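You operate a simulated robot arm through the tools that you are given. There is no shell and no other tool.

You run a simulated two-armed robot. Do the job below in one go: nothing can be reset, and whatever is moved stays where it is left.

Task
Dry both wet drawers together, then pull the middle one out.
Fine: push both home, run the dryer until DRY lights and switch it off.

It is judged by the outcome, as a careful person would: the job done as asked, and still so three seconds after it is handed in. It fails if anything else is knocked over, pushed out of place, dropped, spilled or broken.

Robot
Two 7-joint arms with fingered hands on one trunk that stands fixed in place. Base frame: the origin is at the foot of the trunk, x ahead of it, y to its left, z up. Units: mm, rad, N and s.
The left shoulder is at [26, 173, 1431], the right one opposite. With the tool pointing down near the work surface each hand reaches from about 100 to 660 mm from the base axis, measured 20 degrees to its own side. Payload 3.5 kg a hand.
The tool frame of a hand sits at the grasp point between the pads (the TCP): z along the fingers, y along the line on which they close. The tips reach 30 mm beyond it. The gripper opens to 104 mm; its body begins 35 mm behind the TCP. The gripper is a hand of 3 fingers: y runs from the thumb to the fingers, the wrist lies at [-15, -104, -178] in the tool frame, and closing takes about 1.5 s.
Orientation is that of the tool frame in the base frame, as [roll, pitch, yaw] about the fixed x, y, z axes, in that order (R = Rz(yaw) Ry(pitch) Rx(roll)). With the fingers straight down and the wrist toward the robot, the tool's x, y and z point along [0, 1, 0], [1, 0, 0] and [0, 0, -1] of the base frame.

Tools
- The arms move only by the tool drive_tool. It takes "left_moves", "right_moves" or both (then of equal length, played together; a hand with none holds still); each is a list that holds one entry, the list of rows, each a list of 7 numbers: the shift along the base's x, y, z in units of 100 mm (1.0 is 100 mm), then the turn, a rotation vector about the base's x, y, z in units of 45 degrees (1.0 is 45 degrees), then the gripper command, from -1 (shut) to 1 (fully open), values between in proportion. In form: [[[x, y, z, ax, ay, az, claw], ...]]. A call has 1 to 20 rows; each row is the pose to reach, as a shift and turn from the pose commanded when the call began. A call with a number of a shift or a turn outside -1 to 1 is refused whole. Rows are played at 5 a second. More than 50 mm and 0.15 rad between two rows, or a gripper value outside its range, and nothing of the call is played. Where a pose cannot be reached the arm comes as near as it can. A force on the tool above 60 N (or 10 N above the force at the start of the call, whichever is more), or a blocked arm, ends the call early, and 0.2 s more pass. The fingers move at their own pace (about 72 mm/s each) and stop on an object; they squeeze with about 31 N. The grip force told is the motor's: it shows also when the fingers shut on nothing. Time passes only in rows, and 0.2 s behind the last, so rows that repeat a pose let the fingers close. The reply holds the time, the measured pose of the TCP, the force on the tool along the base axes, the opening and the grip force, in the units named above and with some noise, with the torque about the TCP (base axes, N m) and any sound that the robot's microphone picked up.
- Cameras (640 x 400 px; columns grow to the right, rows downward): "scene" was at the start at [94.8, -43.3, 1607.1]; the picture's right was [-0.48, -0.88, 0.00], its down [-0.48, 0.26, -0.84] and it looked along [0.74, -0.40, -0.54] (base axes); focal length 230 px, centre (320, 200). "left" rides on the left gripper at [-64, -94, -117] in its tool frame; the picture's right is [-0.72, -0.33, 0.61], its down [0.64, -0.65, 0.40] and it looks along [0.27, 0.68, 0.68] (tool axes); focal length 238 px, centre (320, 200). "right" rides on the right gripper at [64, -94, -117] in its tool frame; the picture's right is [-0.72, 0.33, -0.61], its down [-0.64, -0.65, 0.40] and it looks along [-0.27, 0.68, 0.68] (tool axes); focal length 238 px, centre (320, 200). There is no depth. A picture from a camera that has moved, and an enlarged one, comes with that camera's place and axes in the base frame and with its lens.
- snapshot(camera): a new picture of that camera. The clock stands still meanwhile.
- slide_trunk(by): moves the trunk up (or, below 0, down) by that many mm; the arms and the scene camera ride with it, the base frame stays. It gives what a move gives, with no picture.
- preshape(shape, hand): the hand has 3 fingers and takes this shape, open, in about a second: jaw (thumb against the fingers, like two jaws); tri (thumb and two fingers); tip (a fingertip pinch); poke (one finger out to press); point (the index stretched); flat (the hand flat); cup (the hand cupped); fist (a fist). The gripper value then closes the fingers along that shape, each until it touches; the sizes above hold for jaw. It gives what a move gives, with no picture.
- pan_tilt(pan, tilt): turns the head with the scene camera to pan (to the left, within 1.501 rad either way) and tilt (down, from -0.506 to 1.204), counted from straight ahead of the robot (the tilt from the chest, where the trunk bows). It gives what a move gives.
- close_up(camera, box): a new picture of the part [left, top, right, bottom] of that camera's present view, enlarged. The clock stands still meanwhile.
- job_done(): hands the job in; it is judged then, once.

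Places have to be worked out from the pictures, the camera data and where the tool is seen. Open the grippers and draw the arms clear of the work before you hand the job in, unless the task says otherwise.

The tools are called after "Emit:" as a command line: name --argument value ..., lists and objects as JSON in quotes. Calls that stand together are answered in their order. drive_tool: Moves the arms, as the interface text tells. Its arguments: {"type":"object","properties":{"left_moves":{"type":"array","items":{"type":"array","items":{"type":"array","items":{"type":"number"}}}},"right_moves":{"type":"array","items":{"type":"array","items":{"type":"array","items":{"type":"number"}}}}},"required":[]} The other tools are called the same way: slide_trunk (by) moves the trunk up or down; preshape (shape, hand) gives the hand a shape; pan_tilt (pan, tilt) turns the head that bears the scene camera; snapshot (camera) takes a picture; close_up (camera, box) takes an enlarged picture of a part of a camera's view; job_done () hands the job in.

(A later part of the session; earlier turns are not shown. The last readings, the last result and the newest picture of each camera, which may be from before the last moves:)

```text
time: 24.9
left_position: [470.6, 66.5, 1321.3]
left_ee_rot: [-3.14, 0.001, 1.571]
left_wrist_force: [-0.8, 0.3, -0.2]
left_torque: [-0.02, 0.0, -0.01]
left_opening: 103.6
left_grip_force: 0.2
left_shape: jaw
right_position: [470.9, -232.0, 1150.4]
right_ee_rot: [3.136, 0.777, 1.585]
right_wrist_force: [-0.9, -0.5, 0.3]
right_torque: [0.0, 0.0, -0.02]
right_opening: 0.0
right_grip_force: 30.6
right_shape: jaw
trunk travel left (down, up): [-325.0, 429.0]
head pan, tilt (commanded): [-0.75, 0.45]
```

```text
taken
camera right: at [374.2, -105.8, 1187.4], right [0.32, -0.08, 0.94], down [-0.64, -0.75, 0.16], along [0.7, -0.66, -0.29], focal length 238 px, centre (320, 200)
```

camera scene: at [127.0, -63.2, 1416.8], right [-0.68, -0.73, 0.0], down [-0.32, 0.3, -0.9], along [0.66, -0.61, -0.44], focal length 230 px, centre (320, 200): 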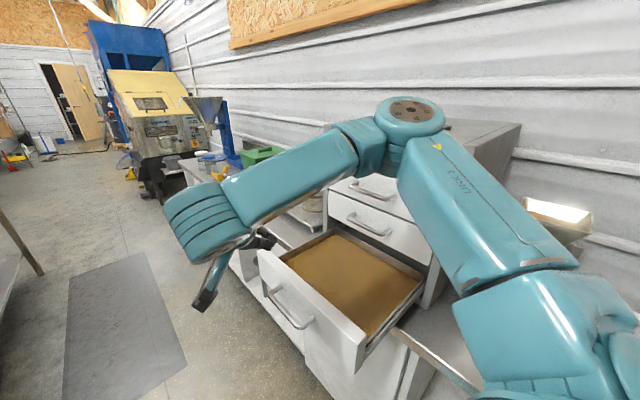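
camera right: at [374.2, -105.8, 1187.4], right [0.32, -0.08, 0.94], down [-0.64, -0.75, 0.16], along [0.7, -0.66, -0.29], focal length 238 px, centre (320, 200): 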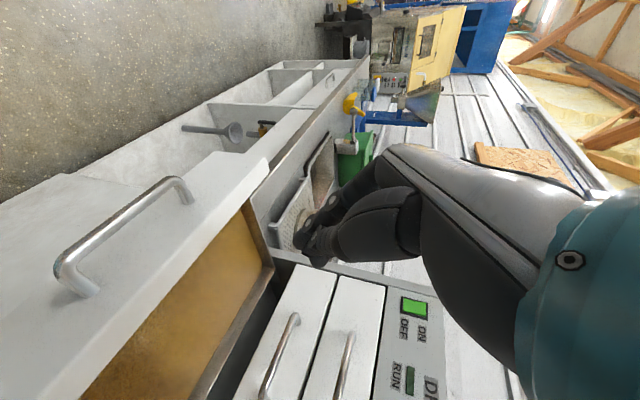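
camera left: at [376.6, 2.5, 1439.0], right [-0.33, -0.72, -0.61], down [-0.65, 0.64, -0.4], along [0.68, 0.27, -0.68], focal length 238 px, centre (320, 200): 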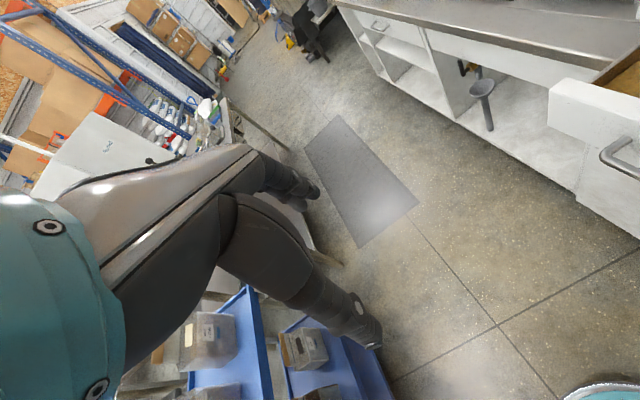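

The arm reaches (471, -232, 1150) with room to spare, and the middle drawer stays flush in view. I go further back and down in front of the bottom drawer.

Emit:
drive_tool --right_moves '[[[0, 0.1, -0.1, 0, 0, 0, -1], [0, 0.25, -0.3, 0, 0, 0, -1], [0, 0.4, -0.5, 0, 0, 0, -1], [0, 0.4, -0.75, 0, 0, 0, -1], [0, 0.4, -1.0, 0, 0, 0, -1]]]'

Emit:
snapshot --camera "scene"

Emit:
snapshot --camera "right"

```text
time: 26.1
left_position: [470.3, 68.8, 1322.3]
left_ee_rot: [-3.141, 0.0, 1.57]
left_wrist_force: [-0.2, 0.3, 0.7]
left_torque: [0.0, 0.0, 0.04]
left_opening: 103.8
left_grip_force: 0.0
left_shape: jaw
right_position: [462.3, -235.5, 1064.3]
right_ee_rot: [3.137, 0.771, 1.584]
right_wrist_force: [0.3, 0.5, -0.3]
right_torque: [-0.01, 0.0, 0.0]
right_opening: 0.0
right_grip_force: 31.1
right_shape: jaw
right hand out of reach, approached as far as the arm can: row 2, 3, 4, 5
trunk travel left (down, up): [-325.0, 429.0]
head pan, tilt (commanded): [-0.75, 0.45]
```

```text
taken
camera scene: at [126.6, -63.3, 1416.8], right [-0.68, -0.73, 0.0], down [-0.32, 0.3, -0.9], along [0.66, -0.61, -0.44], focal length 230 px, centre (320, 200)
```

scene: 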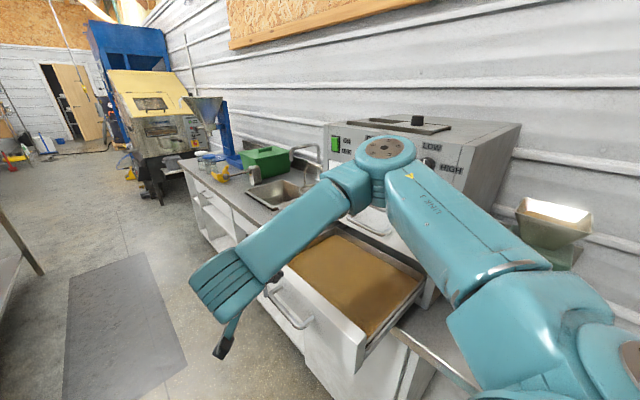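

```text
taken
camera right: at [366.2, -109.1, 1102.4], right [0.32, -0.08, 0.94], down [-0.64, -0.75, 0.15], along [0.7, -0.65, -0.3], focal length 238 px, centre (320, 200)
```

right: 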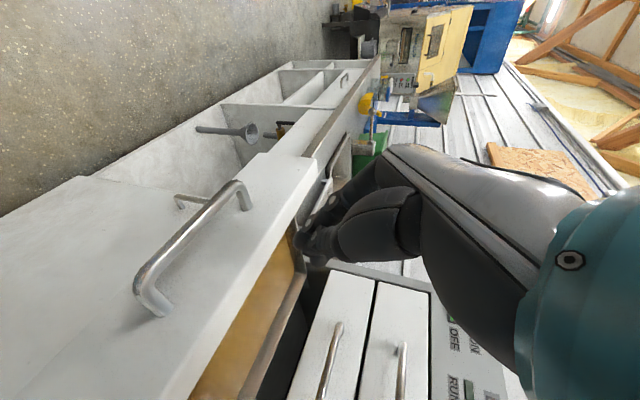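

The 45-degree pose stops at y = -235, so pointing straight down should give more room in front. I turn the fingers to straight down; the plan is to push the bottom bar with the closed fingers' side first.

Emit:
drive_tool --right_moves '[[[0.02, 0.05, 0.03, 0.167, 0, 0, -1], [0.04, 0.1, 0.06, 0.333, 0, 0, -1], [0.06, 0.15, 0.06, 0.5, 0, 0, -1], [0.08, 0.2, 0.06, 0.667, 0, 0, -1], [0.08, 0.25, 0.06, 0.833, 0, 0, -1], [0.08, 0.3, 0.06, 1, 0, 0, -1]]]'

Emit:
snapshot --camera "scene"

Emit:
snapshot --camera "right"

```text
time: 27.5
left_position: [471.1, 66.9, 1323.1]
left_ee_rot: [-3.139, 0.001, 1.572]
left_wrist_force: [1.1, 0.5, -0.5]
left_torque: [0.0, 0.0, 0.03]
left_opening: 103.8
left_grip_force: 0.1
left_shape: jaw
right_position: [469.8, -204.4, 1071.3]
right_ee_rot: [3.126, -0.014, 1.58]
right_wrist_force: [-1.4, -0.3, -0.3]
right_torque: [0.0, 0.0, 0.06]
right_opening: 0.0
right_grip_force: 31.3
right_shape: jaw
trunk travel left (down, up): [-325.0, 429.0]
head pan, tilt (commanded): [-0.75, 0.45]
```

```text
taken
camera scene: at [126.2, -63.5, 1416.9], right [-0.68, -0.73, 0.0], down [-0.32, 0.3, -0.9], along [0.66, -0.61, -0.44], focal length 230 px, centre (320, 200)
```

scene: 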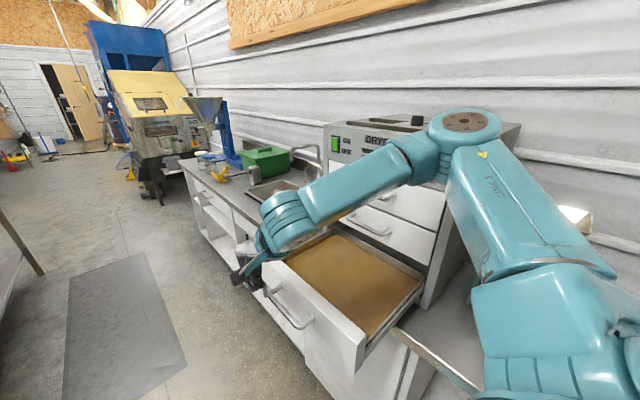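

```text
taken
camera right: at [374.0, -142.0, 1186.8], right [0.32, -0.72, 0.61], down [-0.64, -0.64, -0.42], along [0.7, -0.25, -0.67], focal length 238 px, centre (320, 200)
```

right: 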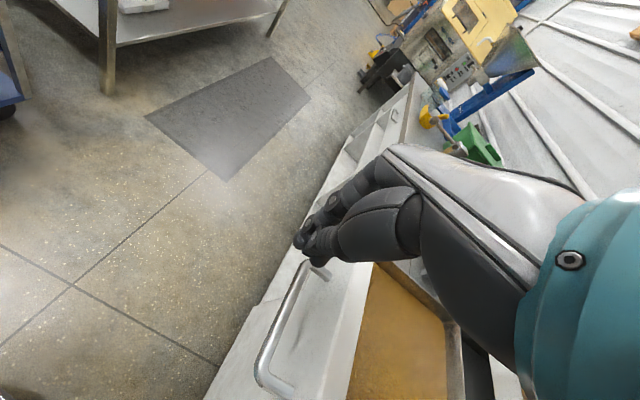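

The hand points straight down at (470, -204, 1071), just in front of the bottom bar at y about -268. I lower it so the closed fingers stand in front of the bar.

Emit:
drive_tool --right_moves '[[[0, 0.05, -0.2, 0, 0, 0, -1], [0, 0.05, -0.4, 0, 0, 0, -1], [0, 0.05, -0.6, 0, 0, 0, -1], [0, 0.05, -0.8, 0, 0, 0, -1], [0, 0.05, -1.0, 0, 0, 0, -1]]]'

Emit:
drive_tool --right_moves '[[[0, 0, -0.1, 0, 0, 0, -1], [0, 0, -0.2, 0, 0, 0, -1], [0, 0, -0.3, 0, 0, 0, -1], [0, 0, -0.36, 0, 0, 0, -1]]]'

Emit:
snapshot --camera "scene"

Emit:
snapshot --camera "right"

```text
time: 28.7
left_position: [470.5, 66.9, 1321.7]
left_ee_rot: [3.141, 0.001, 1.569]
left_wrist_force: [-0.3, 0.5, -0.1]
left_torque: [0.02, -0.02, 0.0]
left_opening: 103.6
left_grip_force: 0.0
left_shape: jaw
right_position: [470.9, -199.6, 970.1]
right_ee_rot: [3.128, -0.013, 1.578]
right_wrist_force: [0.6, -0.2, -0.6]
right_torque: [-0.02, 0.0, 0.0]
right_opening: 0.0
right_grip_force: 30.8
right_shape: jaw
trunk travel left (down, up): [-325.0, 429.0]
head pan, tilt (commanded): [-0.75, 0.45]
```

```text
time: 29.7
left_position: [469.8, 67.3, 1322.7]
left_ee_rot: [-3.141, 0.0, 1.57]
left_wrist_force: [0.6, 0.1, 0.4]
left_torque: [0.0, -0.02, -0.02]
left_opening: 104.0
left_grip_force: 0.0
left_shape: jaw
right_position: [471.7, -199.8, 934.4]
right_ee_rot: [3.125, -0.01, 1.581]
right_wrist_force: [0.3, 0.1, 0.2]
right_torque: [-0.02, 0.02, 0.01]
right_opening: 0.0
right_grip_force: 30.8
right_shape: jaw
trunk travel left (down, up): [-325.0, 429.0]
head pan, tilt (commanded): [-0.75, 0.45]
```

```text
taken
camera scene: at [126.3, -63.2, 1416.9], right [-0.68, -0.73, 0.0], down [-0.32, 0.3, -0.9], along [0.66, -0.61, -0.44], focal length 230 px, centre (320, 200)
```

scene: 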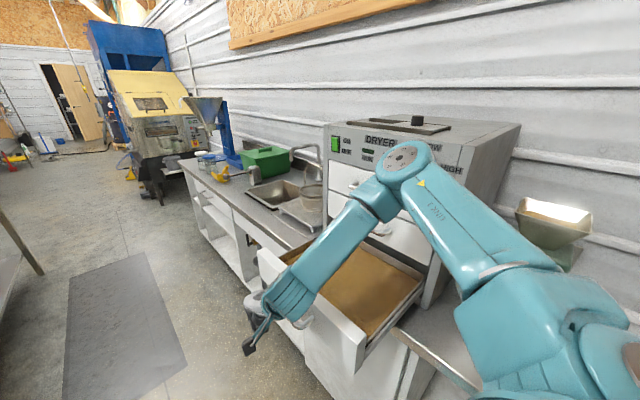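

```text
taken
camera right: at [374.4, -136.9, 1048.8], right [0.32, -0.72, 0.61], down [-0.64, -0.64, -0.42], along [0.7, -0.25, -0.67], focal length 238 px, centre (320, 200)
```

right: 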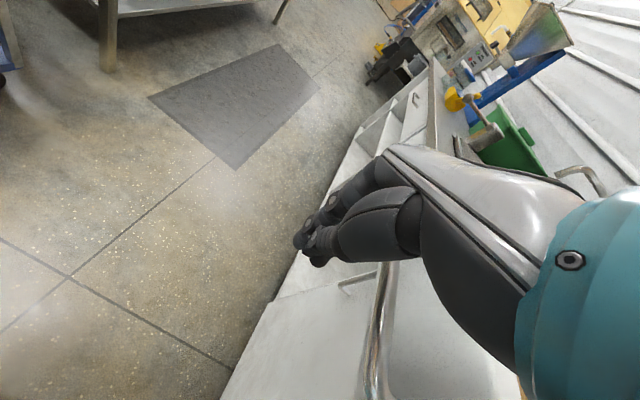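

The fingers stand in front of the bar with clear room. I push along -y in 10 mm rows.

Emit:
drive_tool --right_moves '[[[0, -0.1, 0, 0, 0, 0, -1], [0, -0.2, 0, 0, 0, 0, -1], [0, -0.3, 0, 0, 0, 0, -1], [0, -0.4, 0, 0, 0, 0, -1], [0, -0.5, 0, 0, 0, 0, -1], [0, -0.6, 0, 0, 0, 0, -1], [0, -0.7, 0, 0, 0, 0, -1], [0, -0.8, 0, 0, 0, 0, -1], [0, -0.9, 0, 0, 0, 0, -1], [0, -1.0, 0, 0, 0, 0, -1]]]'

Emit:
snapshot --camera "scene"

Emit:
snapshot --camera "right"

```text
time: 31.9
left_position: [469.8, 67.1, 1322.4]
left_ee_rot: [3.141, 0.0, 1.571]
left_wrist_force: [-0.4, -0.7, -0.2]
left_torque: [-0.01, 0.0, -0.02]
left_opening: 103.5
left_grip_force: 0.1
left_shape: jaw
right_position: [470.5, -300.4, 934.8]
right_ee_rot: [3.126, -0.01, 1.58]
right_wrist_force: [-0.3, 0.4, -0.1]
right_torque: [0.0, 0.02, -0.01]
right_opening: 0.0
right_grip_force: 30.9
right_shape: jaw
trunk travel left (down, up): [-325.0, 429.0]
head pan, tilt (commanded): [-0.75, 0.45]
```

```text
taken
camera scene: at [126.2, -63.4, 1416.9], right [-0.68, -0.73, 0.0], down [-0.32, 0.3, -0.9], along [0.66, -0.61, -0.44], focal length 230 px, centre (320, 200)
```

scene: 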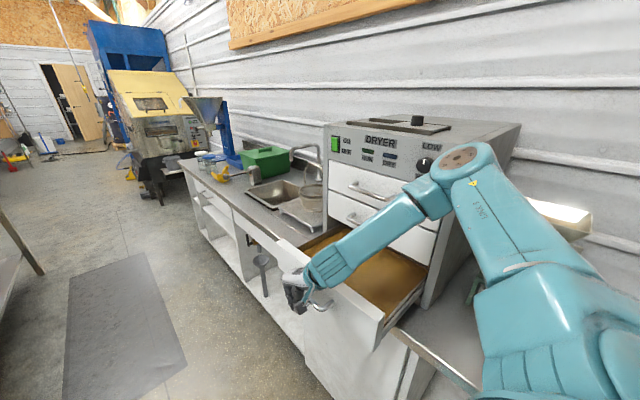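

```text
taken
camera right: at [374.0, -237.6, 1049.8], right [0.32, -0.72, 0.61], down [-0.64, -0.64, -0.42], along [0.7, -0.26, -0.67], focal length 238 px, centre (320, 200)
```

right: 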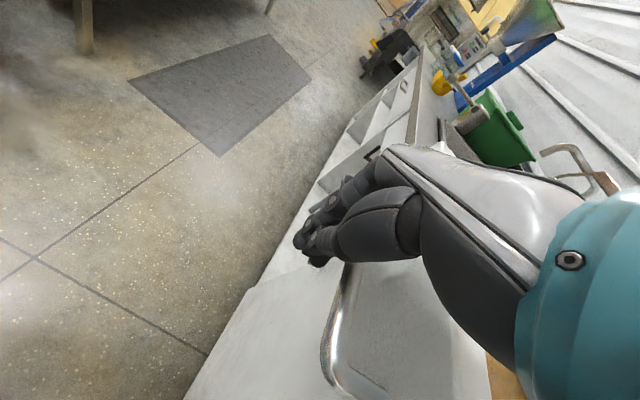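

The bottom drawer is sliding in with the fingers on the bar. I push a further 100 mm.

Emit:
drive_tool --right_moves '[[[0, -0.1, 0, 0, 0, 0, -1], [0, -0.2, 0, 0, 0, 0, -1], [0, -0.3, 0, 0, 0, 0, -1], [0, -0.4, 0, 0, 0, 0, -1], [0, -0.5, 0, 0, 0, 0, -1], [0, -0.6, 0, 0, 0, 0, -1], [0, -0.7, 0, 0, 0, 0, -1], [0, -0.8, 0, 0, 0, 0, -1], [0, -0.9, 0, 0, 0, 0, -1], [0, -1.0, 0, 0, 0, 0, -1]]]'

Emit:
snapshot --camera "scene"

Emit:
snapshot --camera "right"

```text
time: 34.1
left_position: [470.7, 66.8, 1322.3]
left_ee_rot: [3.141, 0.003, 1.571]
left_wrist_force: [-1.2, 0.2, 1.2]
left_torque: [0.01, 0.0, 0.0]
left_opening: 103.5
left_grip_force: 0.0
left_shape: jaw
right_position: [471.9, -401.4, 934.2]
right_ee_rot: [3.128, -0.011, 1.579]
right_wrist_force: [-0.9, 0.6, -0.2]
right_torque: [0.03, 0.04, 0.02]
right_opening: 0.0
right_grip_force: 31.1
right_shape: jaw
trunk travel left (down, up): [-325.0, 429.0]
head pan, tilt (commanded): [-0.75, 0.45]
```

```text
taken
camera scene: at [126.3, -63.3, 1416.9], right [-0.68, -0.73, 0.0], down [-0.32, 0.3, -0.9], along [0.66, -0.61, -0.44], focal length 230 px, centre (320, 200)
```

scene: 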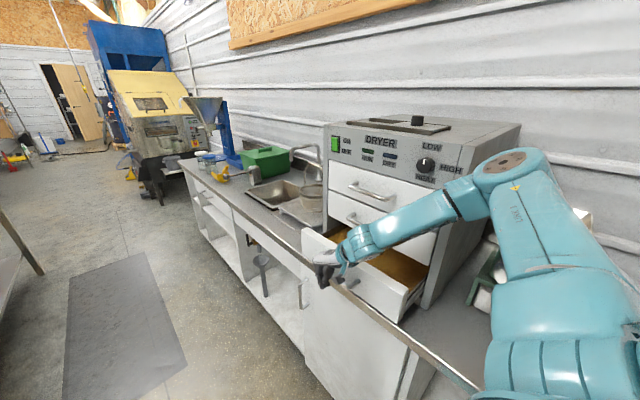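

```text
taken
camera right: at [374.2, -339.2, 1049.4], right [0.32, -0.72, 0.61], down [-0.64, -0.64, -0.42], along [0.7, -0.26, -0.67], focal length 238 px, centre (320, 200)
```

right: 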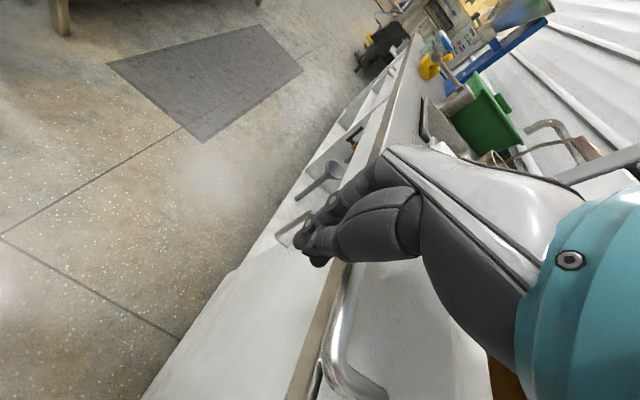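

The drawer is now some 165 mm out and the fingers still clear the counter edge. I back off and turn the hand to the flatter 20-degree pose so that it will clear the middle handle for the last stretch.

Emit:
drive_tool --right_moves '[[[0, 0.2, 0.05, 0, 0, 0, -1], [0, 0.4, 0.1, -0.15, 0, 0, -1], [0, 0.5, 0.2, -0.3, 0, 0, -1], [0, 0.5, 0.25, -0.45, 0, 0, -1], [0, 0.5, 0.3, -0.6, 0, 0, -1], [0, 0.5, 0.3, -0.75, 0, 0, -1], [0, 0.5, 0.3, -0.9, 0, 0, -1]]]'

Emit:
drive_tool --right_moves '[[[0, 0, 0, -0.15, 0, 0, -1], [0, 0, -0.05, -0.3, 0, 0, -1], [0, 0, -0.1, -0.45, 0, 0, -1], [0, 0, -0.15, -0.6, 0, 0, -1], [0, 0, -0.2, -0.655, 0, 0, -1]]]'

Emit:
snapshot --camera "scene"

Emit:
snapshot --camera "right"

```text
time: 35.7
left_position: [470.6, 67.4, 1321.0]
left_ee_rot: [-3.14, 0.0, 1.571]
left_wrist_force: [0.3, -0.1, 0.1]
left_torque: [-0.04, 0.01, -0.02]
left_opening: 103.7
left_grip_force: 0.1
left_shape: jaw
right_position: [471.5, -351.3, 964.7]
right_ee_rot: [3.136, 0.698, 1.582]
right_wrist_force: [0.2, -0.4, 0.3]
right_torque: [0.01, 0.01, -0.03]
right_opening: 0.0
right_grip_force: 31.0
right_shape: jaw
trunk travel left (down, up): [-325.0, 429.0]
head pan, tilt (commanded): [-0.75, 0.45]
```

```text
time: 36.9
left_position: [470.1, 66.9, 1321.9]
left_ee_rot: [-3.141, -0.001, 1.572]
left_wrist_force: [-0.1, 0.0, -0.4]
left_torque: [-0.02, -0.02, -0.01]
left_opening: 103.7
left_grip_force: 0.1
left_shape: jaw
right_position: [463.7, -379.9, 988.8]
right_ee_rot: [-3.126, 1.21, 1.603]
right_wrist_force: [-0.4, 0.0, -0.2]
right_torque: [0.03, -0.01, 0.05]
right_opening: 0.1
right_grip_force: 30.7
right_shape: jaw
right hand out of reach, approached as far as the arm can: row 3, 4, 5
trunk travel left (down, up): [-325.0, 429.0]
head pan, tilt (commanded): [-0.75, 0.45]
```

```text
taken
camera scene: at [126.3, -63.0, 1416.9], right [-0.68, -0.73, 0.0], down [-0.32, 0.3, -0.9], along [0.66, -0.61, -0.44], focal length 230 px, centre (320, 200)
```

scene: 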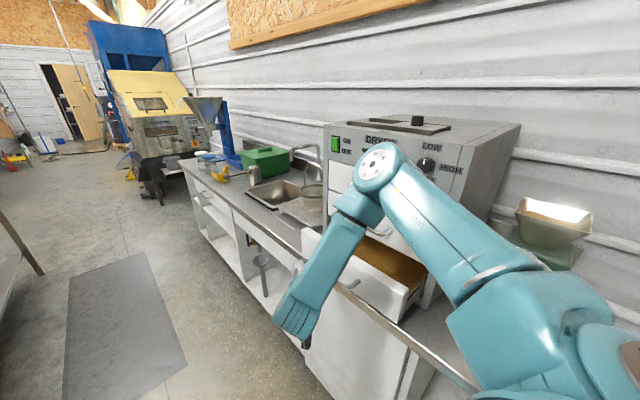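

```text
taken
camera right: at [366.2, -249.0, 970.0], right [0.32, 0.33, 0.89], down [-0.64, -0.62, 0.46], along [0.7, -0.72, 0.01], focal length 238 px, centre (320, 200)
```

right: 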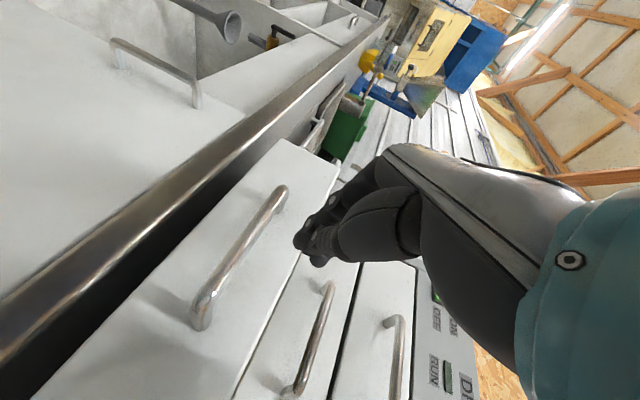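

The hand is at (464, -380, 989) with the flat tilt; the bottom drawer's upper face strip above its bar (z about 958) is within reach. I move in and push there in 10 mm rows.

Emit:
drive_tool --right_moves '[[[0.03, -0.15, -0.05, 0, 0, 0, -1], [0.05, -0.25, -0.12, 0, 0, 0, -1], [0.05, -0.35, -0.2, 0, 0, 0, -1], [0.05, -0.45, -0.21, 0, 0, 0, -1], [0.05, -0.55, -0.21, 0, 0, 0, -1], [0.05, -0.65, -0.21, 0, 0, 0, -1], [0.05, -0.75, -0.21, 0, 0, 0, -1], [0.05, -0.85, -0.21, 0, 0, 0, -1], [0.05, -0.92, -0.21, 0, 0, 0, -1], [0.05, -1.0, -0.21, 0, 0, 0, -1]]]'

Emit:
snapshot --camera "scene"

Emit:
snapshot --camera "right"

```text
time: 39.1
left_position: [471.6, 67.6, 1322.5]
left_ee_rot: [-3.14, 0.0, 1.571]
left_wrist_force: [0.4, 0.0, -0.1]
left_torque: [0.0, 0.0, 0.02]
left_opening: 103.7
left_grip_force: 0.1
left_shape: jaw
right_position: [467.4, -482.0, 965.0]
right_ee_rot: [-3.132, 1.212, 1.597]
right_wrist_force: [-0.5, -0.7, 0.0]
right_torque: [0.01, 0.04, 0.01]
right_opening: 0.1
right_grip_force: 31.0
right_shape: jaw
trunk travel left (down, up): [-325.0, 429.0]
head pan, tilt (commanded): [-0.75, 0.45]
```

```text
taken
camera scene: at [126.2, -63.4, 1416.9], right [-0.68, -0.73, 0.0], down [-0.32, 0.3, -0.9], along [0.66, -0.61, -0.44], focal length 230 px, centre (320, 200)
```

scene: 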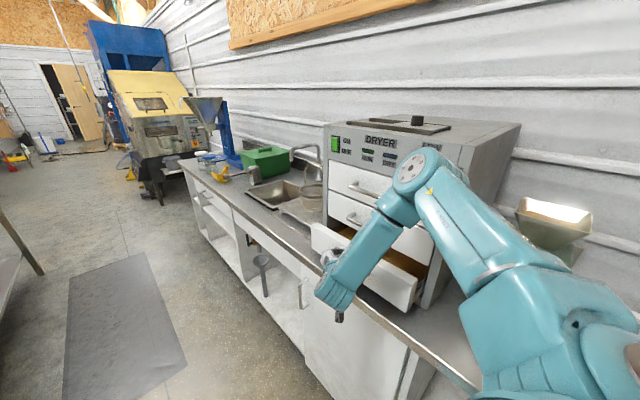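

```text
taken
camera right: at [371.2, -351.8, 945.5], right [0.32, 0.33, 0.89], down [-0.64, -0.61, 0.46], along [0.7, -0.72, 0.01], focal length 238 px, centre (320, 200)
```

right: 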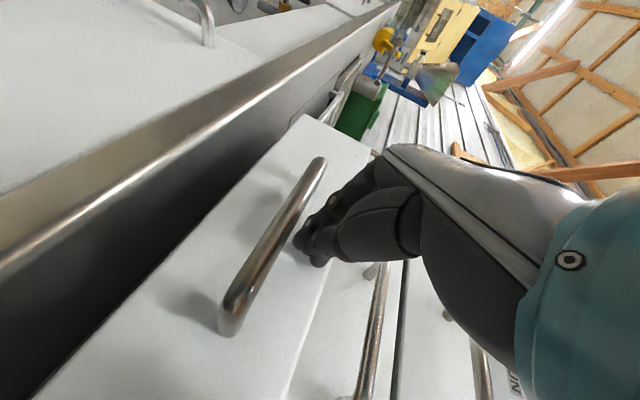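

The tips are near the top edge of the drawer face, so I prefer to push the bar itself for the last stretch. I back off 55 mm and lower to bar height.

Emit:
drive_tool --right_moves '[[[0, 0.15, 0, 0, 0, 0, -1], [0, 0.35, 0, 0, 0, 0, -1], [0, 0.55, 0, 0, 0, 0, -1], [0.02, 0.58, -0.1, 0, 0, 0, -1], [0.03, 0.58, -0.2, 0, 0, 0, -1], [0.03, 0.58, -0.28, 0, 0, 0, -1]]]'

Emit:
snapshot --camera "right"

```text
time: 40.5
left_position: [469.9, 66.3, 1322.0]
left_ee_rot: [3.142, 0.001, 1.57]
left_wrist_force: [0.1, 0.4, -0.1]
left_torque: [-0.01, 0.03, -0.01]
left_opening: 103.4
left_grip_force: 0.0
left_shape: jaw
right_position: [467.3, -433.0, 956.6]
right_ee_rot: [-3.133, 1.209, 1.595]
right_wrist_force: [-1.6, 0.5, -0.3]
right_torque: [0.03, 0.04, 0.02]
right_opening: 0.1
right_grip_force: 30.9
right_shape: jaw
right hand out of reach, approached as far as the arm can: row 4, 5, 6
trunk travel left (down, up): [-325.0, 429.0]
head pan, tilt (commanded): [-0.75, 0.45]
```

```text
taken
camera right: at [371.2, -301.8, 936.7], right [0.32, 0.32, 0.89], down [-0.64, -0.62, 0.46], along [0.7, -0.72, 0.01], focal length 238 px, centre (320, 200)
```

right: 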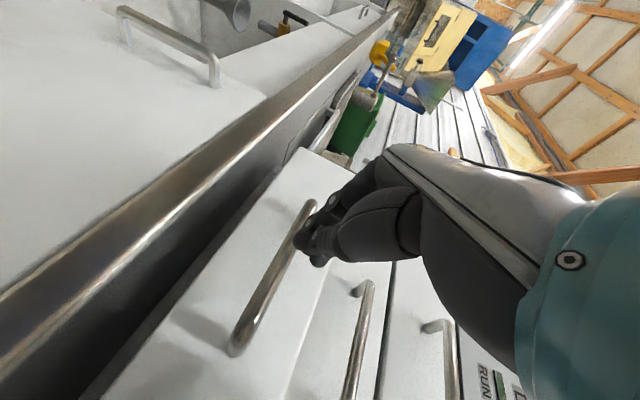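

The arm is at its limit here, but the trunk can carry the hand down. I lower the trunk 18 mm so the tips meet the bar squarely.

Emit:
slide_trunk --by -18

Emit:
snapshot --camera "right"

```text
time: 41.2
left_position: [469.5, 67.8, 1305.4]
left_ee_rot: [3.14, 0.0, 1.571]
left_wrist_force: [0.1, 0.4, 0.3]
left_torque: [0.01, 0.01, 0.01]
left_opening: 103.6
left_grip_force: 0.0
left_shape: jaw
right_position: [467.2, -434.4, 939.2]
right_ee_rot: [-3.13, 1.21, 1.598]
right_wrist_force: [-0.9, 0.0, 0.8]
right_torque: [-0.01, -0.01, 0.03]
right_opening: 0.0
right_grip_force: 31.5
right_shape: jaw
trunk travel left (down, up): [-307.0, 447.0]
head pan, tilt (commanded): [-0.75, 0.45]
```

```text
taken
camera right: at [370.4, -304.0, 920.4], right [0.32, 0.33, 0.89], down [-0.64, -0.61, 0.46], along [0.7, -0.72, 0.01], focal length 238 px, centre (320, 200)
```

right: 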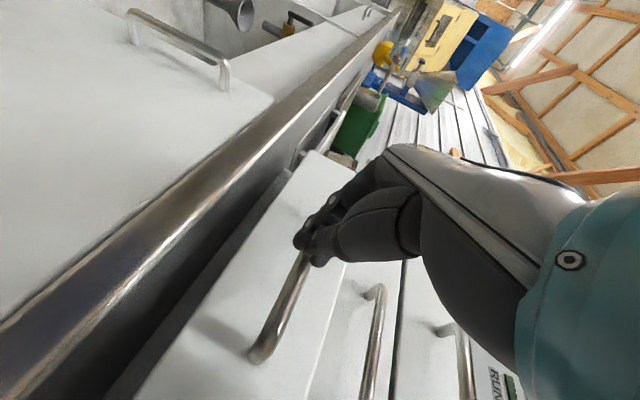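

This matches the view I had when pushing the middle bar. I push in 10 mm rows, then 5 mm rows near the end; the stop should come near y = -526.

Emit:
drive_tool --right_moves '[[[0, -0.1, 0, 0, 0, 0, -1], [0, -0.2, 0, 0, 0, 0, -1], [0, -0.3, 0, 0, 0, 0, -1], [0, -0.4, 0, 0, 0, 0, -1], [0, -0.5, 0, 0, 0, 0, -1], [0, -0.6, 0, 0, 0, 0, -1], [0, -0.7, 0, 0, 0, 0, -1], [0, -0.78, 0, 0, 0, 0, -1], [0, -0.84, 0, 0, 0, 0, -1], [0, -0.89, 0, 0, 0, 0, -1], [0, -0.93, 0, 0, 0, 0, -1], [0, -0.97, 0, 0, 0, 0, -1], [0, -1.0, 0, 0, 0, 0, -1]]]'

Emit:
snapshot --camera "right"

Emit:
snapshot --camera "scene"

```text
time: 44.0
left_position: [469.7, 72.7, 1302.9]
left_ee_rot: [3.14, 0.004, 1.57]
left_wrist_force: [0.0, -0.1, 0.0]
left_torque: [-0.02, -0.02, 0.0]
left_opening: 103.4
left_grip_force: 0.2
left_shape: jaw
right_position: [468.1, -525.8, 941.9]
right_ee_rot: [-3.132, 1.206, 1.609]
right_wrist_force: [-1.1, 46.0, 3.1]
right_torque: [0.15, 0.0, -0.05]
right_opening: 0.2
right_grip_force: 30.7
right_shape: jaw
trunk travel left (down, up): [-307.0, 447.0]
head pan, tilt (commanded): [-0.75, 0.45]
```

```text
taken
camera right: at [370.4, -395.7, 922.9], right [0.32, 0.33, 0.89], down [-0.63, -0.62, 0.46], along [0.7, -0.71, 0.01], focal length 238 px, centre (320, 200)
```

right: 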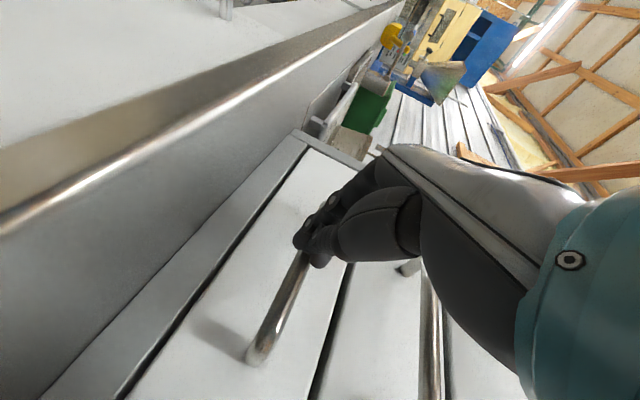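

```text
taken
camera scene: at [132.2, -56.9, 1399.0], right [-0.68, -0.73, 0.0], down [-0.32, 0.29, -0.9], along [0.66, -0.62, -0.43], focal length 230 px, centre (320, 200)
```

scene: 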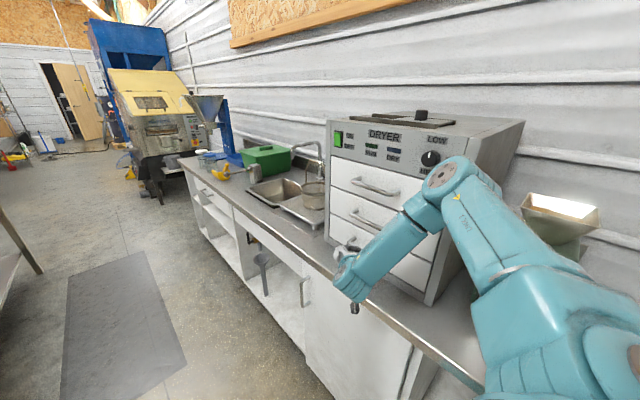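

Same stop position (y = -526, about 46 N) as the middle drawer, and both faces look flush. I back the hand off and rise, then check the drawers and the panel.

Emit:
drive_tool --right_moves '[[[0, 0.1, 0, 0, 0, 0, -1], [0, 0.3, 0.05, 0, 0, 0, -1], [0, 0.5, 0.2, 0, 0, 0, -1], [0, 0.7, 0.4, 0, 0, 0, -1], [0, 0.7, 0.7, 0, 0, 0, -1], [0, 0.7, 1.0, 0, 0, 0, -1]]]'

Emit:
drive_tool --right_moves '[[[0, 0, 0.25, -0.07, 0, 0, -1], [0, 0, 0.5, -0.14, 0, 0, -1], [0, 0, 0.75, -0.22, 0, 0, -1], [0, 0, 1.0, -0.28, 0, 0, -1]]]'

Emit:
snapshot --camera "scene"

Emit:
snapshot --camera "right"

```text
time: 45.4
left_position: [470.3, 66.5, 1304.0]
left_ee_rot: [3.141, -0.001, 1.57]
left_wrist_force: [0.1, -0.1, -0.1]
left_torque: [0.0, 0.02, -0.01]
left_opening: 103.6
left_grip_force: 0.1
left_shape: jaw
right_position: [467.6, -466.9, 1041.4]
right_ee_rot: [-3.133, 1.211, 1.596]
right_wrist_force: [-0.3, -0.6, -0.6]
right_torque: [0.04, -0.01, -0.01]
right_opening: 0.1
right_grip_force: 31.4
right_shape: jaw
trunk travel left (down, up): [-307.0, 447.0]
head pan, tilt (commanded): [-0.75, 0.45]
```

```text
time: 46.4
left_position: [470.3, 67.2, 1304.6]
left_ee_rot: [3.14, 0.0, 1.57]
left_wrist_force: [0.1, 0.0, 0.5]
left_torque: [-0.03, 0.0, 0.01]
left_opening: 103.4
left_grip_force: 0.1
left_shape: jaw
right_position: [468.6, -465.7, 1140.8]
right_ee_rot: [-3.084, 1.431, 1.645]
right_wrist_force: [0.3, -0.5, 0.4]
right_torque: [-0.01, -0.03, -0.01]
right_opening: 0.0
right_grip_force: 30.6
right_shape: jaw
trunk travel left (down, up): [-307.0, 447.0]
head pan, tilt (commanded): [-0.75, 0.45]
```

```text
taken
camera scene: at [132.4, -63.1, 1398.6], right [-0.68, -0.73, 0.0], down [-0.32, 0.3, -0.9], along [0.66, -0.61, -0.44], focal length 230 px, centre (320, 200)
```

scene: 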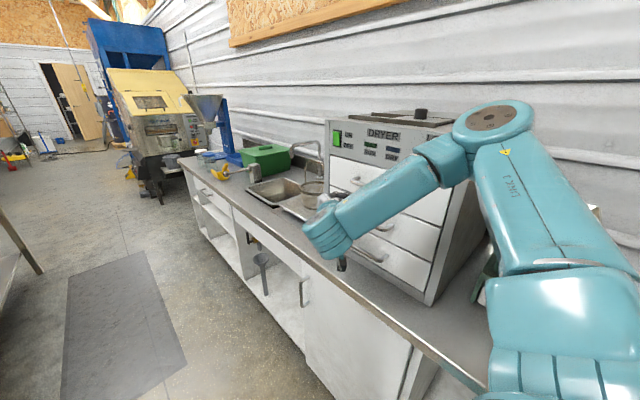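

```text
taken
camera right: at [371.5, -342.2, 1093.0], right [0.32, 0.51, 0.8], down [-0.64, -0.5, 0.58], along [0.7, -0.7, 0.17], focal length 238 px, centre (320, 200)
```

right: 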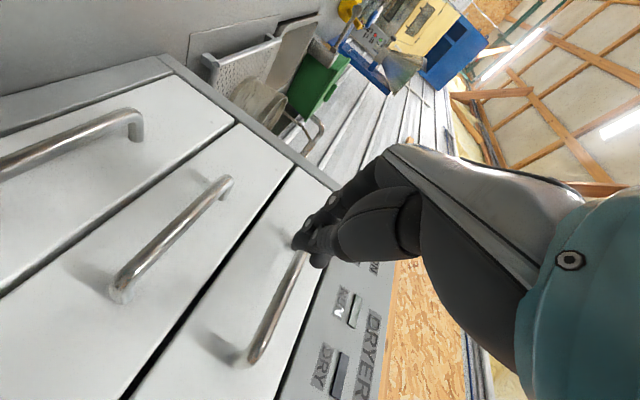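

All three drawers look home. Now for the switch I give the right hand the poke shape and see where the finger lies.

Emit:
preshape --shape "poke" --hand "right"

Emit:
snapshot --camera "right"

Emit:
close_up --camera "scene" --box '[290, 110, 450, 210]'

```text
time: 47.3
left_position: [470.8, 67.4, 1304.6]
left_ee_rot: [-3.141, 0.0, 1.569]
left_wrist_force: [-0.5, 0.1, 0.3]
left_torque: [0.04, -0.01, -0.01]
left_opening: 103.5
left_grip_force: 0.1
left_shape: jaw
right_position: [467.4, -465.7, 1141.1]
right_ee_rot: [-3.087, 1.429, 1.642]
right_wrist_force: [-0.6, -0.1, 0.0]
right_torque: [-0.01, 0.0, 0.03]
right_opening: 0.0
right_grip_force: 0.0
right_shape: poke
trunk travel left (down, up): [-307.0, 447.0]
head pan, tilt (commanded): [-0.75, 0.45]
```

```text
taken
camera right: at [371.9, -342.3, 1092.6], right [0.32, 0.51, 0.8], down [-0.64, -0.5, 0.58], along [0.7, -0.7, 0.17], focal length 238 px, centre (320, 200)
```

right: 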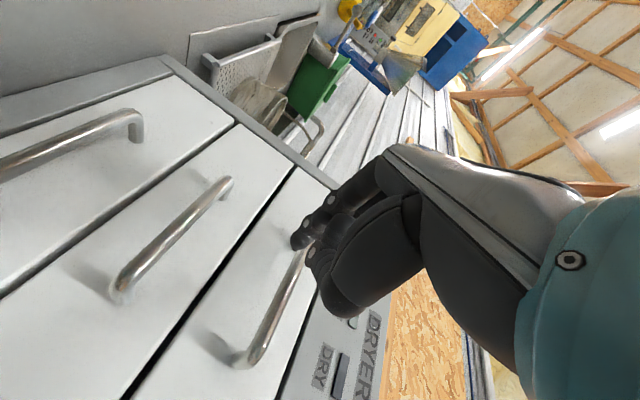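

```text
4.00 times, centred on (370, 160) of scene
camera zoom: at [132.7, -63.2, 1398.6], right [-0.68, -0.73, 0.0], down [-0.32, 0.3, -0.9], along [0.66, -0.61, -0.44], focal length 920 px, centre (120, 360)
```

zoom: 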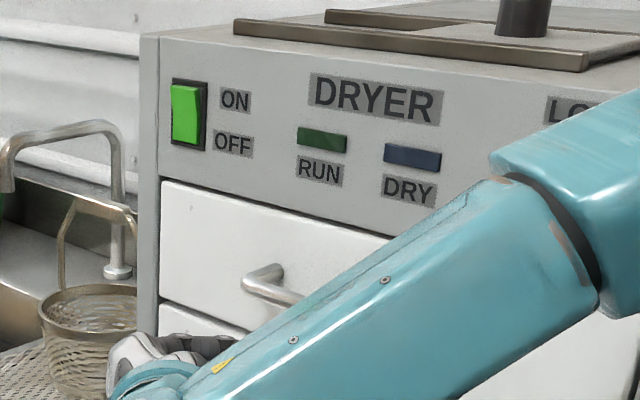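

The poke finger is out, the thumb folded. I enlarge the wrist view to find the fingertip exactly.

Emit:
close_up --camera "right" --box '[240, 140, 440, 340]'

```text
2.00 times, centred on (340, 240) of right
camera zoom: at [371.9, -342.3, 1092.6], right [0.32, 0.51, 0.8], down [-0.64, -0.5, 0.58], along [0.7, -0.7, 0.17], focal length 477 px, centre (280, 120)
```

zoom: 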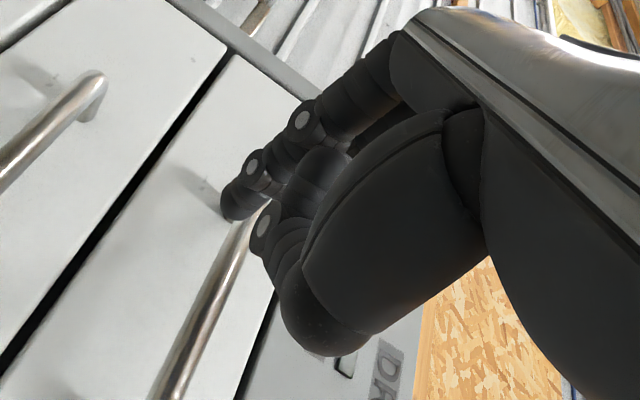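

The finger's depth is unclear from this one view. I turn the left hand to bring its camera onto the dryer front as a second viewpoint, first half of a 90-degree turn.

Emit:
drive_tool --left_moves '[[[0, 0, 0, 0, 0, -0.167, 1], [0, 0, 0, 0, 0, -0.333, 1], [0, 0, 0, 0, 0, -0.5, 1], [0, 0, 0, 0, 0, -0.667, 1], [0, 0, 0, 0, 0, -0.833, 1], [0, 0, 0, 0, 0, -1, 1]]]'

Emit:
drive_tool --left_moves '[[[0, 0, 0, 0, 0, -0.167, 1], [0, 0, 0, 0, 0, -0.333, 1], [0, 0, 0, 0, 0, -0.5, 1], [0, 0, 0, 0, 0, -0.667, 1], [0, 0, 0, 0, 0, -0.833, 1], [0, 0, 0, 0, 0, -1, 1]]]'

Emit:
snapshot --camera "left"

Emit:
snapshot --camera "scene"

```text
time: 48.7
left_position: [469.8, 68.1, 1302.8]
left_ee_rot: [-3.141, 0.0, 0.785]
left_wrist_force: [-0.7, 0.6, 1.0]
left_torque: [-0.03, -0.01, 0.01]
left_opening: 103.6
left_grip_force: 0.0
left_shape: jaw
right_position: [468.8, -466.3, 1139.9]
right_ee_rot: [-3.095, 1.43, 1.632]
right_wrist_force: [-0.2, 0.2, -0.5]
right_torque: [-0.01, -0.01, -0.02]
right_opening: 0.0
right_grip_force: 0.1
right_shape: poke
trunk travel left (down, up): [-307.0, 447.0]
head pan, tilt (commanded): [-0.75, 0.45]
```

```text
time: 50.1
left_position: [349.6, -29.0, 1362.2]
left_ee_rot: [3.114, 0.017, 0.063]
left_wrist_force: [-0.4, -2.2, 0.9]
left_torque: [0.14, -0.07, 0.02]
left_opening: 103.9
left_grip_force: 0.1
left_shape: jaw
left hand out of reach, approached as far as the arm can: row 3, 4, 5, 6
right_position: [466.0, -473.4, 1138.8]
right_ee_rot: [-3.107, 1.423, 1.619]
right_wrist_force: [0.5, -2.6, -0.4]
right_torque: [0.0, -0.01, 0.08]
right_opening: 0.0
right_grip_force: 0.0
right_shape: poke
trunk travel left (down, up): [-307.0, 447.0]
head pan, tilt (commanded): [-0.75, 0.45]
```

```text
taken
camera left: at [282.1, 64.3, 1478.5], right [-0.75, 0.26, -0.61], down [0.59, 0.68, -0.43], along [0.3, -0.68, -0.67], focal length 238 px, centre (320, 200)
```

left: 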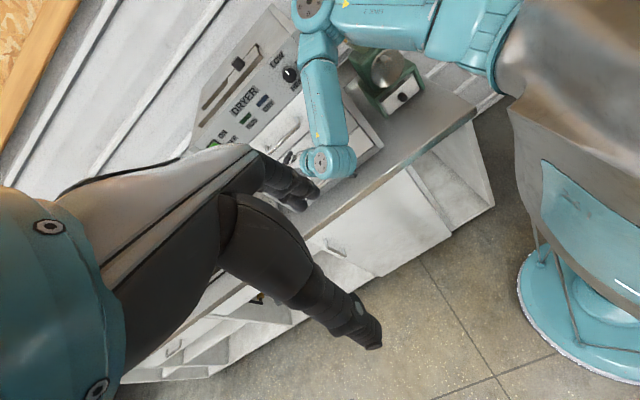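

```text
taken
camera scene: at [129.7, -71.4, 1398.7], right [-0.68, -0.73, -0.01], down [-0.32, 0.3, -0.9], along [0.66, -0.61, -0.44], focal length 230 px, centre (320, 200)
```

scene: 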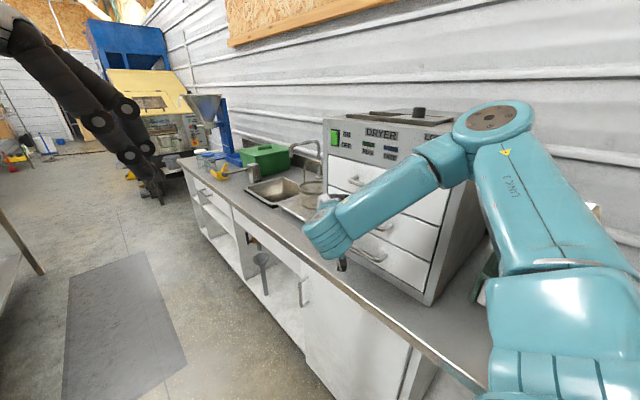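

The left hand ran to its limit and its own fingers block the view, so I bring it back where it was, clear of the right arm. Touch and the right wrist camera will serve for the switch.

Emit:
drive_tool --left_moves '[[[0.17, 0.16, -0.1, 0, 0, 0.15, 1], [0.34, 0.32, -0.2, 0, 0, 0.3, 1], [0.51, 0.48, -0.3, 0, 0, 0.45, 1], [0.68, 0.64, -0.4, 0, 0, 0.6, 1], [0.84, 0.8, -0.5, 0, 0, 0.75, 1], [1.0, 0.95, -0.58, 0, 0, 0.9, 1]]]'

Emit:
drive_tool --left_moves '[[[0.03, 0.03, 0, 0, 0, 0.15, 1], [0.06, 0.06, 0, 0, 0, 0.3, 1], [0.1, 0.1, 0, 0, 0, 0.45, 1], [0.13, 0.13, 0, 0, 0, 0.6, 1], [0.16, 0.16, 0, 0, 0, 0.75, 1], [0.2, 0.2, 0, 0, 0, 0.9, 1]]]' --right_moves '[[[0.1, 0.05, 0.15, -0.03, 0, 0, 1], [0.2, 0.1, 0.3, -0.06, 0, 0, 1], [0.4, 0.1, 0.5, -0.1, 0, 0, 1], [0.6, 0.1, 0.7, -0.13, 0, 0, 1], [0.8, 0.1, 0.9, -0.16, 0, 0, 1], [1.0, 0.1, 1.0, -0.18, 0, 0, 1]]]'

Emit:
snapshot --camera "right"

Emit:
snapshot --camera "scene"

```text
time: 51.5
left_position: [450.3, 74.8, 1302.0]
left_ee_rot: [3.11, 0.02, 0.773]
left_wrist_force: [-0.8, 0.5, -0.2]
left_torque: [-0.02, 0.01, 0.05]
left_opening: 103.7
left_grip_force: 0.0
left_shape: jaw
right_position: [469.4, -466.0, 1139.8]
right_ee_rot: [-3.082, 1.43, 1.645]
right_wrist_force: [0.0, 0.1, -0.5]
right_torque: [0.0, 0.01, 0.01]
right_opening: 0.0
right_grip_force: 0.0
right_shape: poke
trunk travel left (down, up): [-307.0, 447.0]
head pan, tilt (commanded): [-0.75, 0.45]
```

```text
time: 52.9
left_position: [472.9, 90.9, 1300.6]
left_ee_rot: [3.111, 0.017, 1.478]
left_wrist_force: [0.5, -0.3, -0.5]
left_torque: [0.02, 0.03, -0.04]
left_opening: 103.7
left_grip_force: 0.1
left_shape: jaw
right_position: [570.7, -453.4, 1239.9]
right_ee_rot: [-1.564, 1.561, -3.12]
right_wrist_force: [-0.1, -0.4, -1.0]
right_torque: [0.02, 0.0, 0.0]
right_opening: 0.1
right_grip_force: 0.1
right_shape: poke
trunk travel left (down, up): [-307.0, 447.0]
head pan, tilt (commanded): [-0.75, 0.45]
```

```text
taken
camera right: at [473.8, -337.5, 1175.4], right [0.32, 0.62, 0.72], down [-0.64, -0.41, 0.65], along [0.7, -0.67, 0.26], focal length 238 px, centre (320, 200)
```

right: 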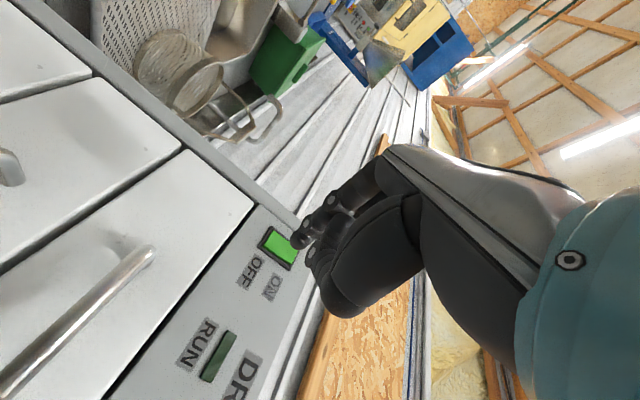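

```text
taken
camera scene: at [133.0, -63.2, 1398.5], right [-0.68, -0.73, 0.0], down [-0.32, 0.3, -0.9], along [0.66, -0.61, -0.44], focal length 230 px, centre (320, 200)
```

scene: 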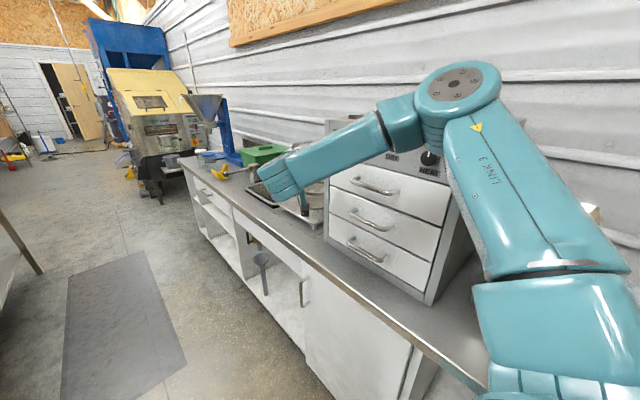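

The rocker works out at (632, -603, 1257) from this view too, matching my earlier estimate; the ON half is the upper one. I move the poke finger in front of the upper half, still about 70 mm away.

Emit:
drive_tool --right_moves '[[[0.1, -0.05, 0.08, 0, 0, 0, 1], [0.2, -0.1, 0.15, 0, 0, 0, 1], [0.35, -0.15, 0.23, 0, 0, 0, 1], [0.5, -0.2, 0.3, 0, 0, 0, 1], [0.62, -0.25, 0.37, 0, 0, 0, 1], [0.62, -0.3, 0.37, 0, 0, 0, 1]]]'

Emit:
snapshot --camera "right"

Emit:
close_up --camera "right" --box '[220, 160, 380, 320]'

Emit:
snapshot --camera "scene"

```text
time: 54.3
left_position: [472.7, 92.0, 1300.4]
left_ee_rot: [3.109, 0.018, 1.478]
left_wrist_force: [1.1, 0.3, -1.5]
left_torque: [0.0, -0.03, 0.01]
left_opening: 104.0
left_grip_force: 0.0
left_shape: jaw
right_position: [630.5, -484.8, 1275.5]
right_ee_rot: [-1.517, 1.563, -3.074]
right_wrist_force: [0.2, 0.3, 0.4]
right_torque: [-0.01, 0.01, -0.01]
right_opening: 0.0
right_grip_force: 0.1
right_shape: poke
trunk travel left (down, up): [-307.0, 447.0]
head pan, tilt (commanded): [-0.75, 0.45]
```

```text
taken
camera right: at [535.0, -368.3, 1211.7], right [0.32, 0.62, 0.72], down [-0.64, -0.41, 0.65], along [0.7, -0.67, 0.26], focal length 238 px, centre (320, 200)
```

right: 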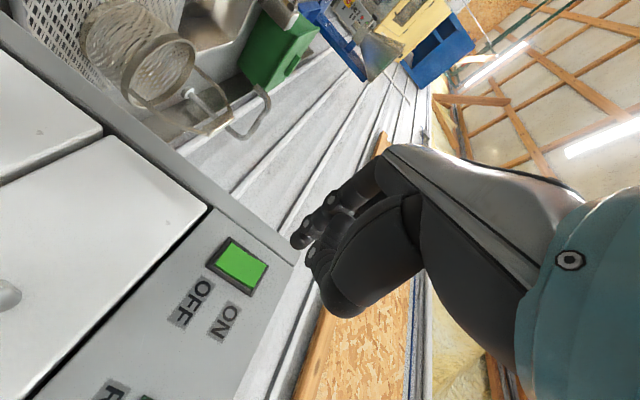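

```text
2.50 times, centred on (300, 240) of right
camera zoom: at [535.0, -368.3, 1211.7], right [0.32, 0.62, 0.72], down [-0.64, -0.41, 0.65], along [0.7, -0.67, 0.26], focal length 596 px, centre (370, 100)
```

zoom: 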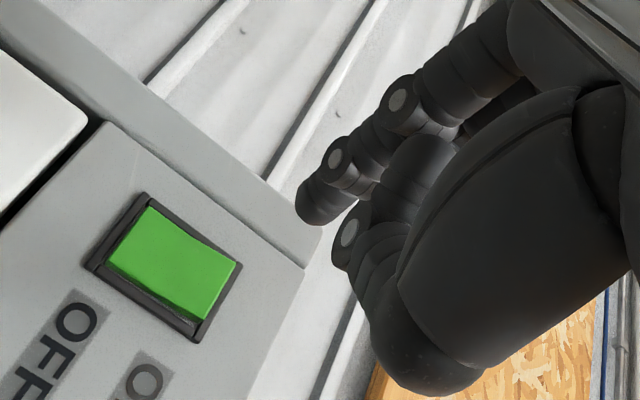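

```text
taken
camera scene: at [132.5, -63.3, 1398.6], right [-0.68, -0.73, 0.0], down [-0.32, 0.3, -0.9], along [0.66, -0.61, -0.44], focal length 230 px, centre (320, 200)
```

scene: 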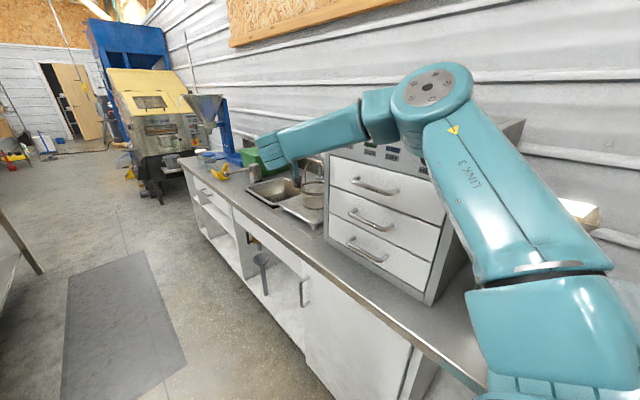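

The rocker spans z 1238 to 1281 at x about 634, and the fingertip looks to be about 30 mm ahead of the tool point. I go forward 45 mm and look again before touching.

Emit:
drive_tool --right_moves '[[[0.01, -0.08, 0.01, 0, 0, 0, 1], [0.03, -0.16, 0.02, 0, 0, 0, 1], [0.03, -0.24, 0.03, 0, 0, 0, 1], [0.03, -0.32, 0.03, 0, 0, 0, 1], [0.03, -0.4, 0.03, 0, 0, 0, 1], [0.03, -0.46, 0.03, 0, 0, 0, 1]]]'

Emit:
close_up --camera "right" --box '[220, 160, 380, 320]'

```text
time: 55.7
left_position: [473.6, 91.1, 1302.6]
left_ee_rot: [3.11, 0.019, 1.478]
left_wrist_force: [-0.3, -0.9, -0.6]
left_torque: [-0.01, -0.01, -0.02]
left_opening: 103.6
left_grip_force: 0.0
left_shape: jaw
right_position: [633.0, -530.5, 1280.3]
right_ee_rot: [-1.44, 1.562, -2.999]
right_wrist_force: [-1.0, -0.7, 0.0]
right_torque: [-0.03, -0.05, 0.03]
right_opening: 0.0
right_grip_force: 0.0
right_shape: poke
trunk travel left (down, up): [-307.0, 447.0]
head pan, tilt (commanded): [-0.75, 0.45]
```

```text
2.50 times, centred on (300, 240) of right
camera zoom: at [535.9, -414.9, 1215.3], right [0.32, 0.62, 0.72], down [-0.64, -0.41, 0.65], along [0.7, -0.67, 0.26], focal length 596 px, centre (370, 100)
```

zoom: 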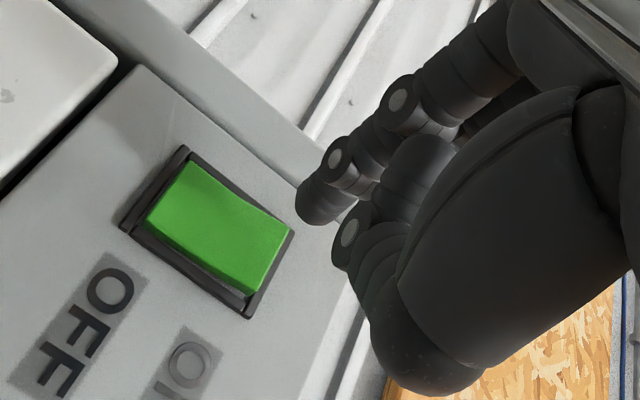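

The rocker's ON side stands proud (so it is OFF now), and the tip is converging on its upper half. I go on in 4 mm rows to press it.

Emit:
drive_tool --right_moves '[[[0, -0.05, 0, 0, 0, 0, 1], [0, -0.1, 0, 0, 0, 0, 1], [0, -0.15, 0, 0, 0, 0, 1], [0, -0.2, 0, 0, 0, 0, 1], [0, -0.25, 0, 0, 0, 0, 1], [0, -0.29, 0, 0, 0, 0, 1], [0, -0.33, 0, 0, 0, 0, 1]]]'

Emit:
close_up --camera "right" --box '[220, 160, 380, 320]'

```text
time: 57.3
left_position: [473.8, 91.7, 1301.1]
left_ee_rot: [3.11, 0.017, 1.477]
left_wrist_force: [-0.7, -0.7, 1.0]
left_torque: [0.0, -0.02, -0.01]
left_opening: 103.5
left_grip_force: 0.1
left_shape: jaw
right_position: [633.8, -563.2, 1279.2]
right_ee_rot: [-1.399, 1.56, -2.954]
right_wrist_force: [0.7, 5.5, -1.7]
right_torque: [0.09, 0.02, -0.03]
right_opening: 0.0
right_grip_force: 0.0
right_shape: poke
trunk travel left (down, up): [-307.0, 447.0]
head pan, tilt (commanded): [-0.75, 0.45]
```

```text
2.50 times, centred on (300, 240) of right
camera zoom: at [536.5, -447.0, 1214.8], right [0.32, 0.62, 0.72], down [-0.64, -0.41, 0.65], along [0.7, -0.67, 0.26], focal length 596 px, centre (370, 100)
```

zoom: 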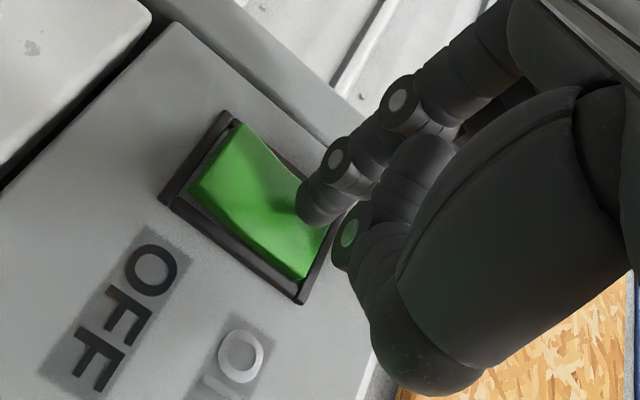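

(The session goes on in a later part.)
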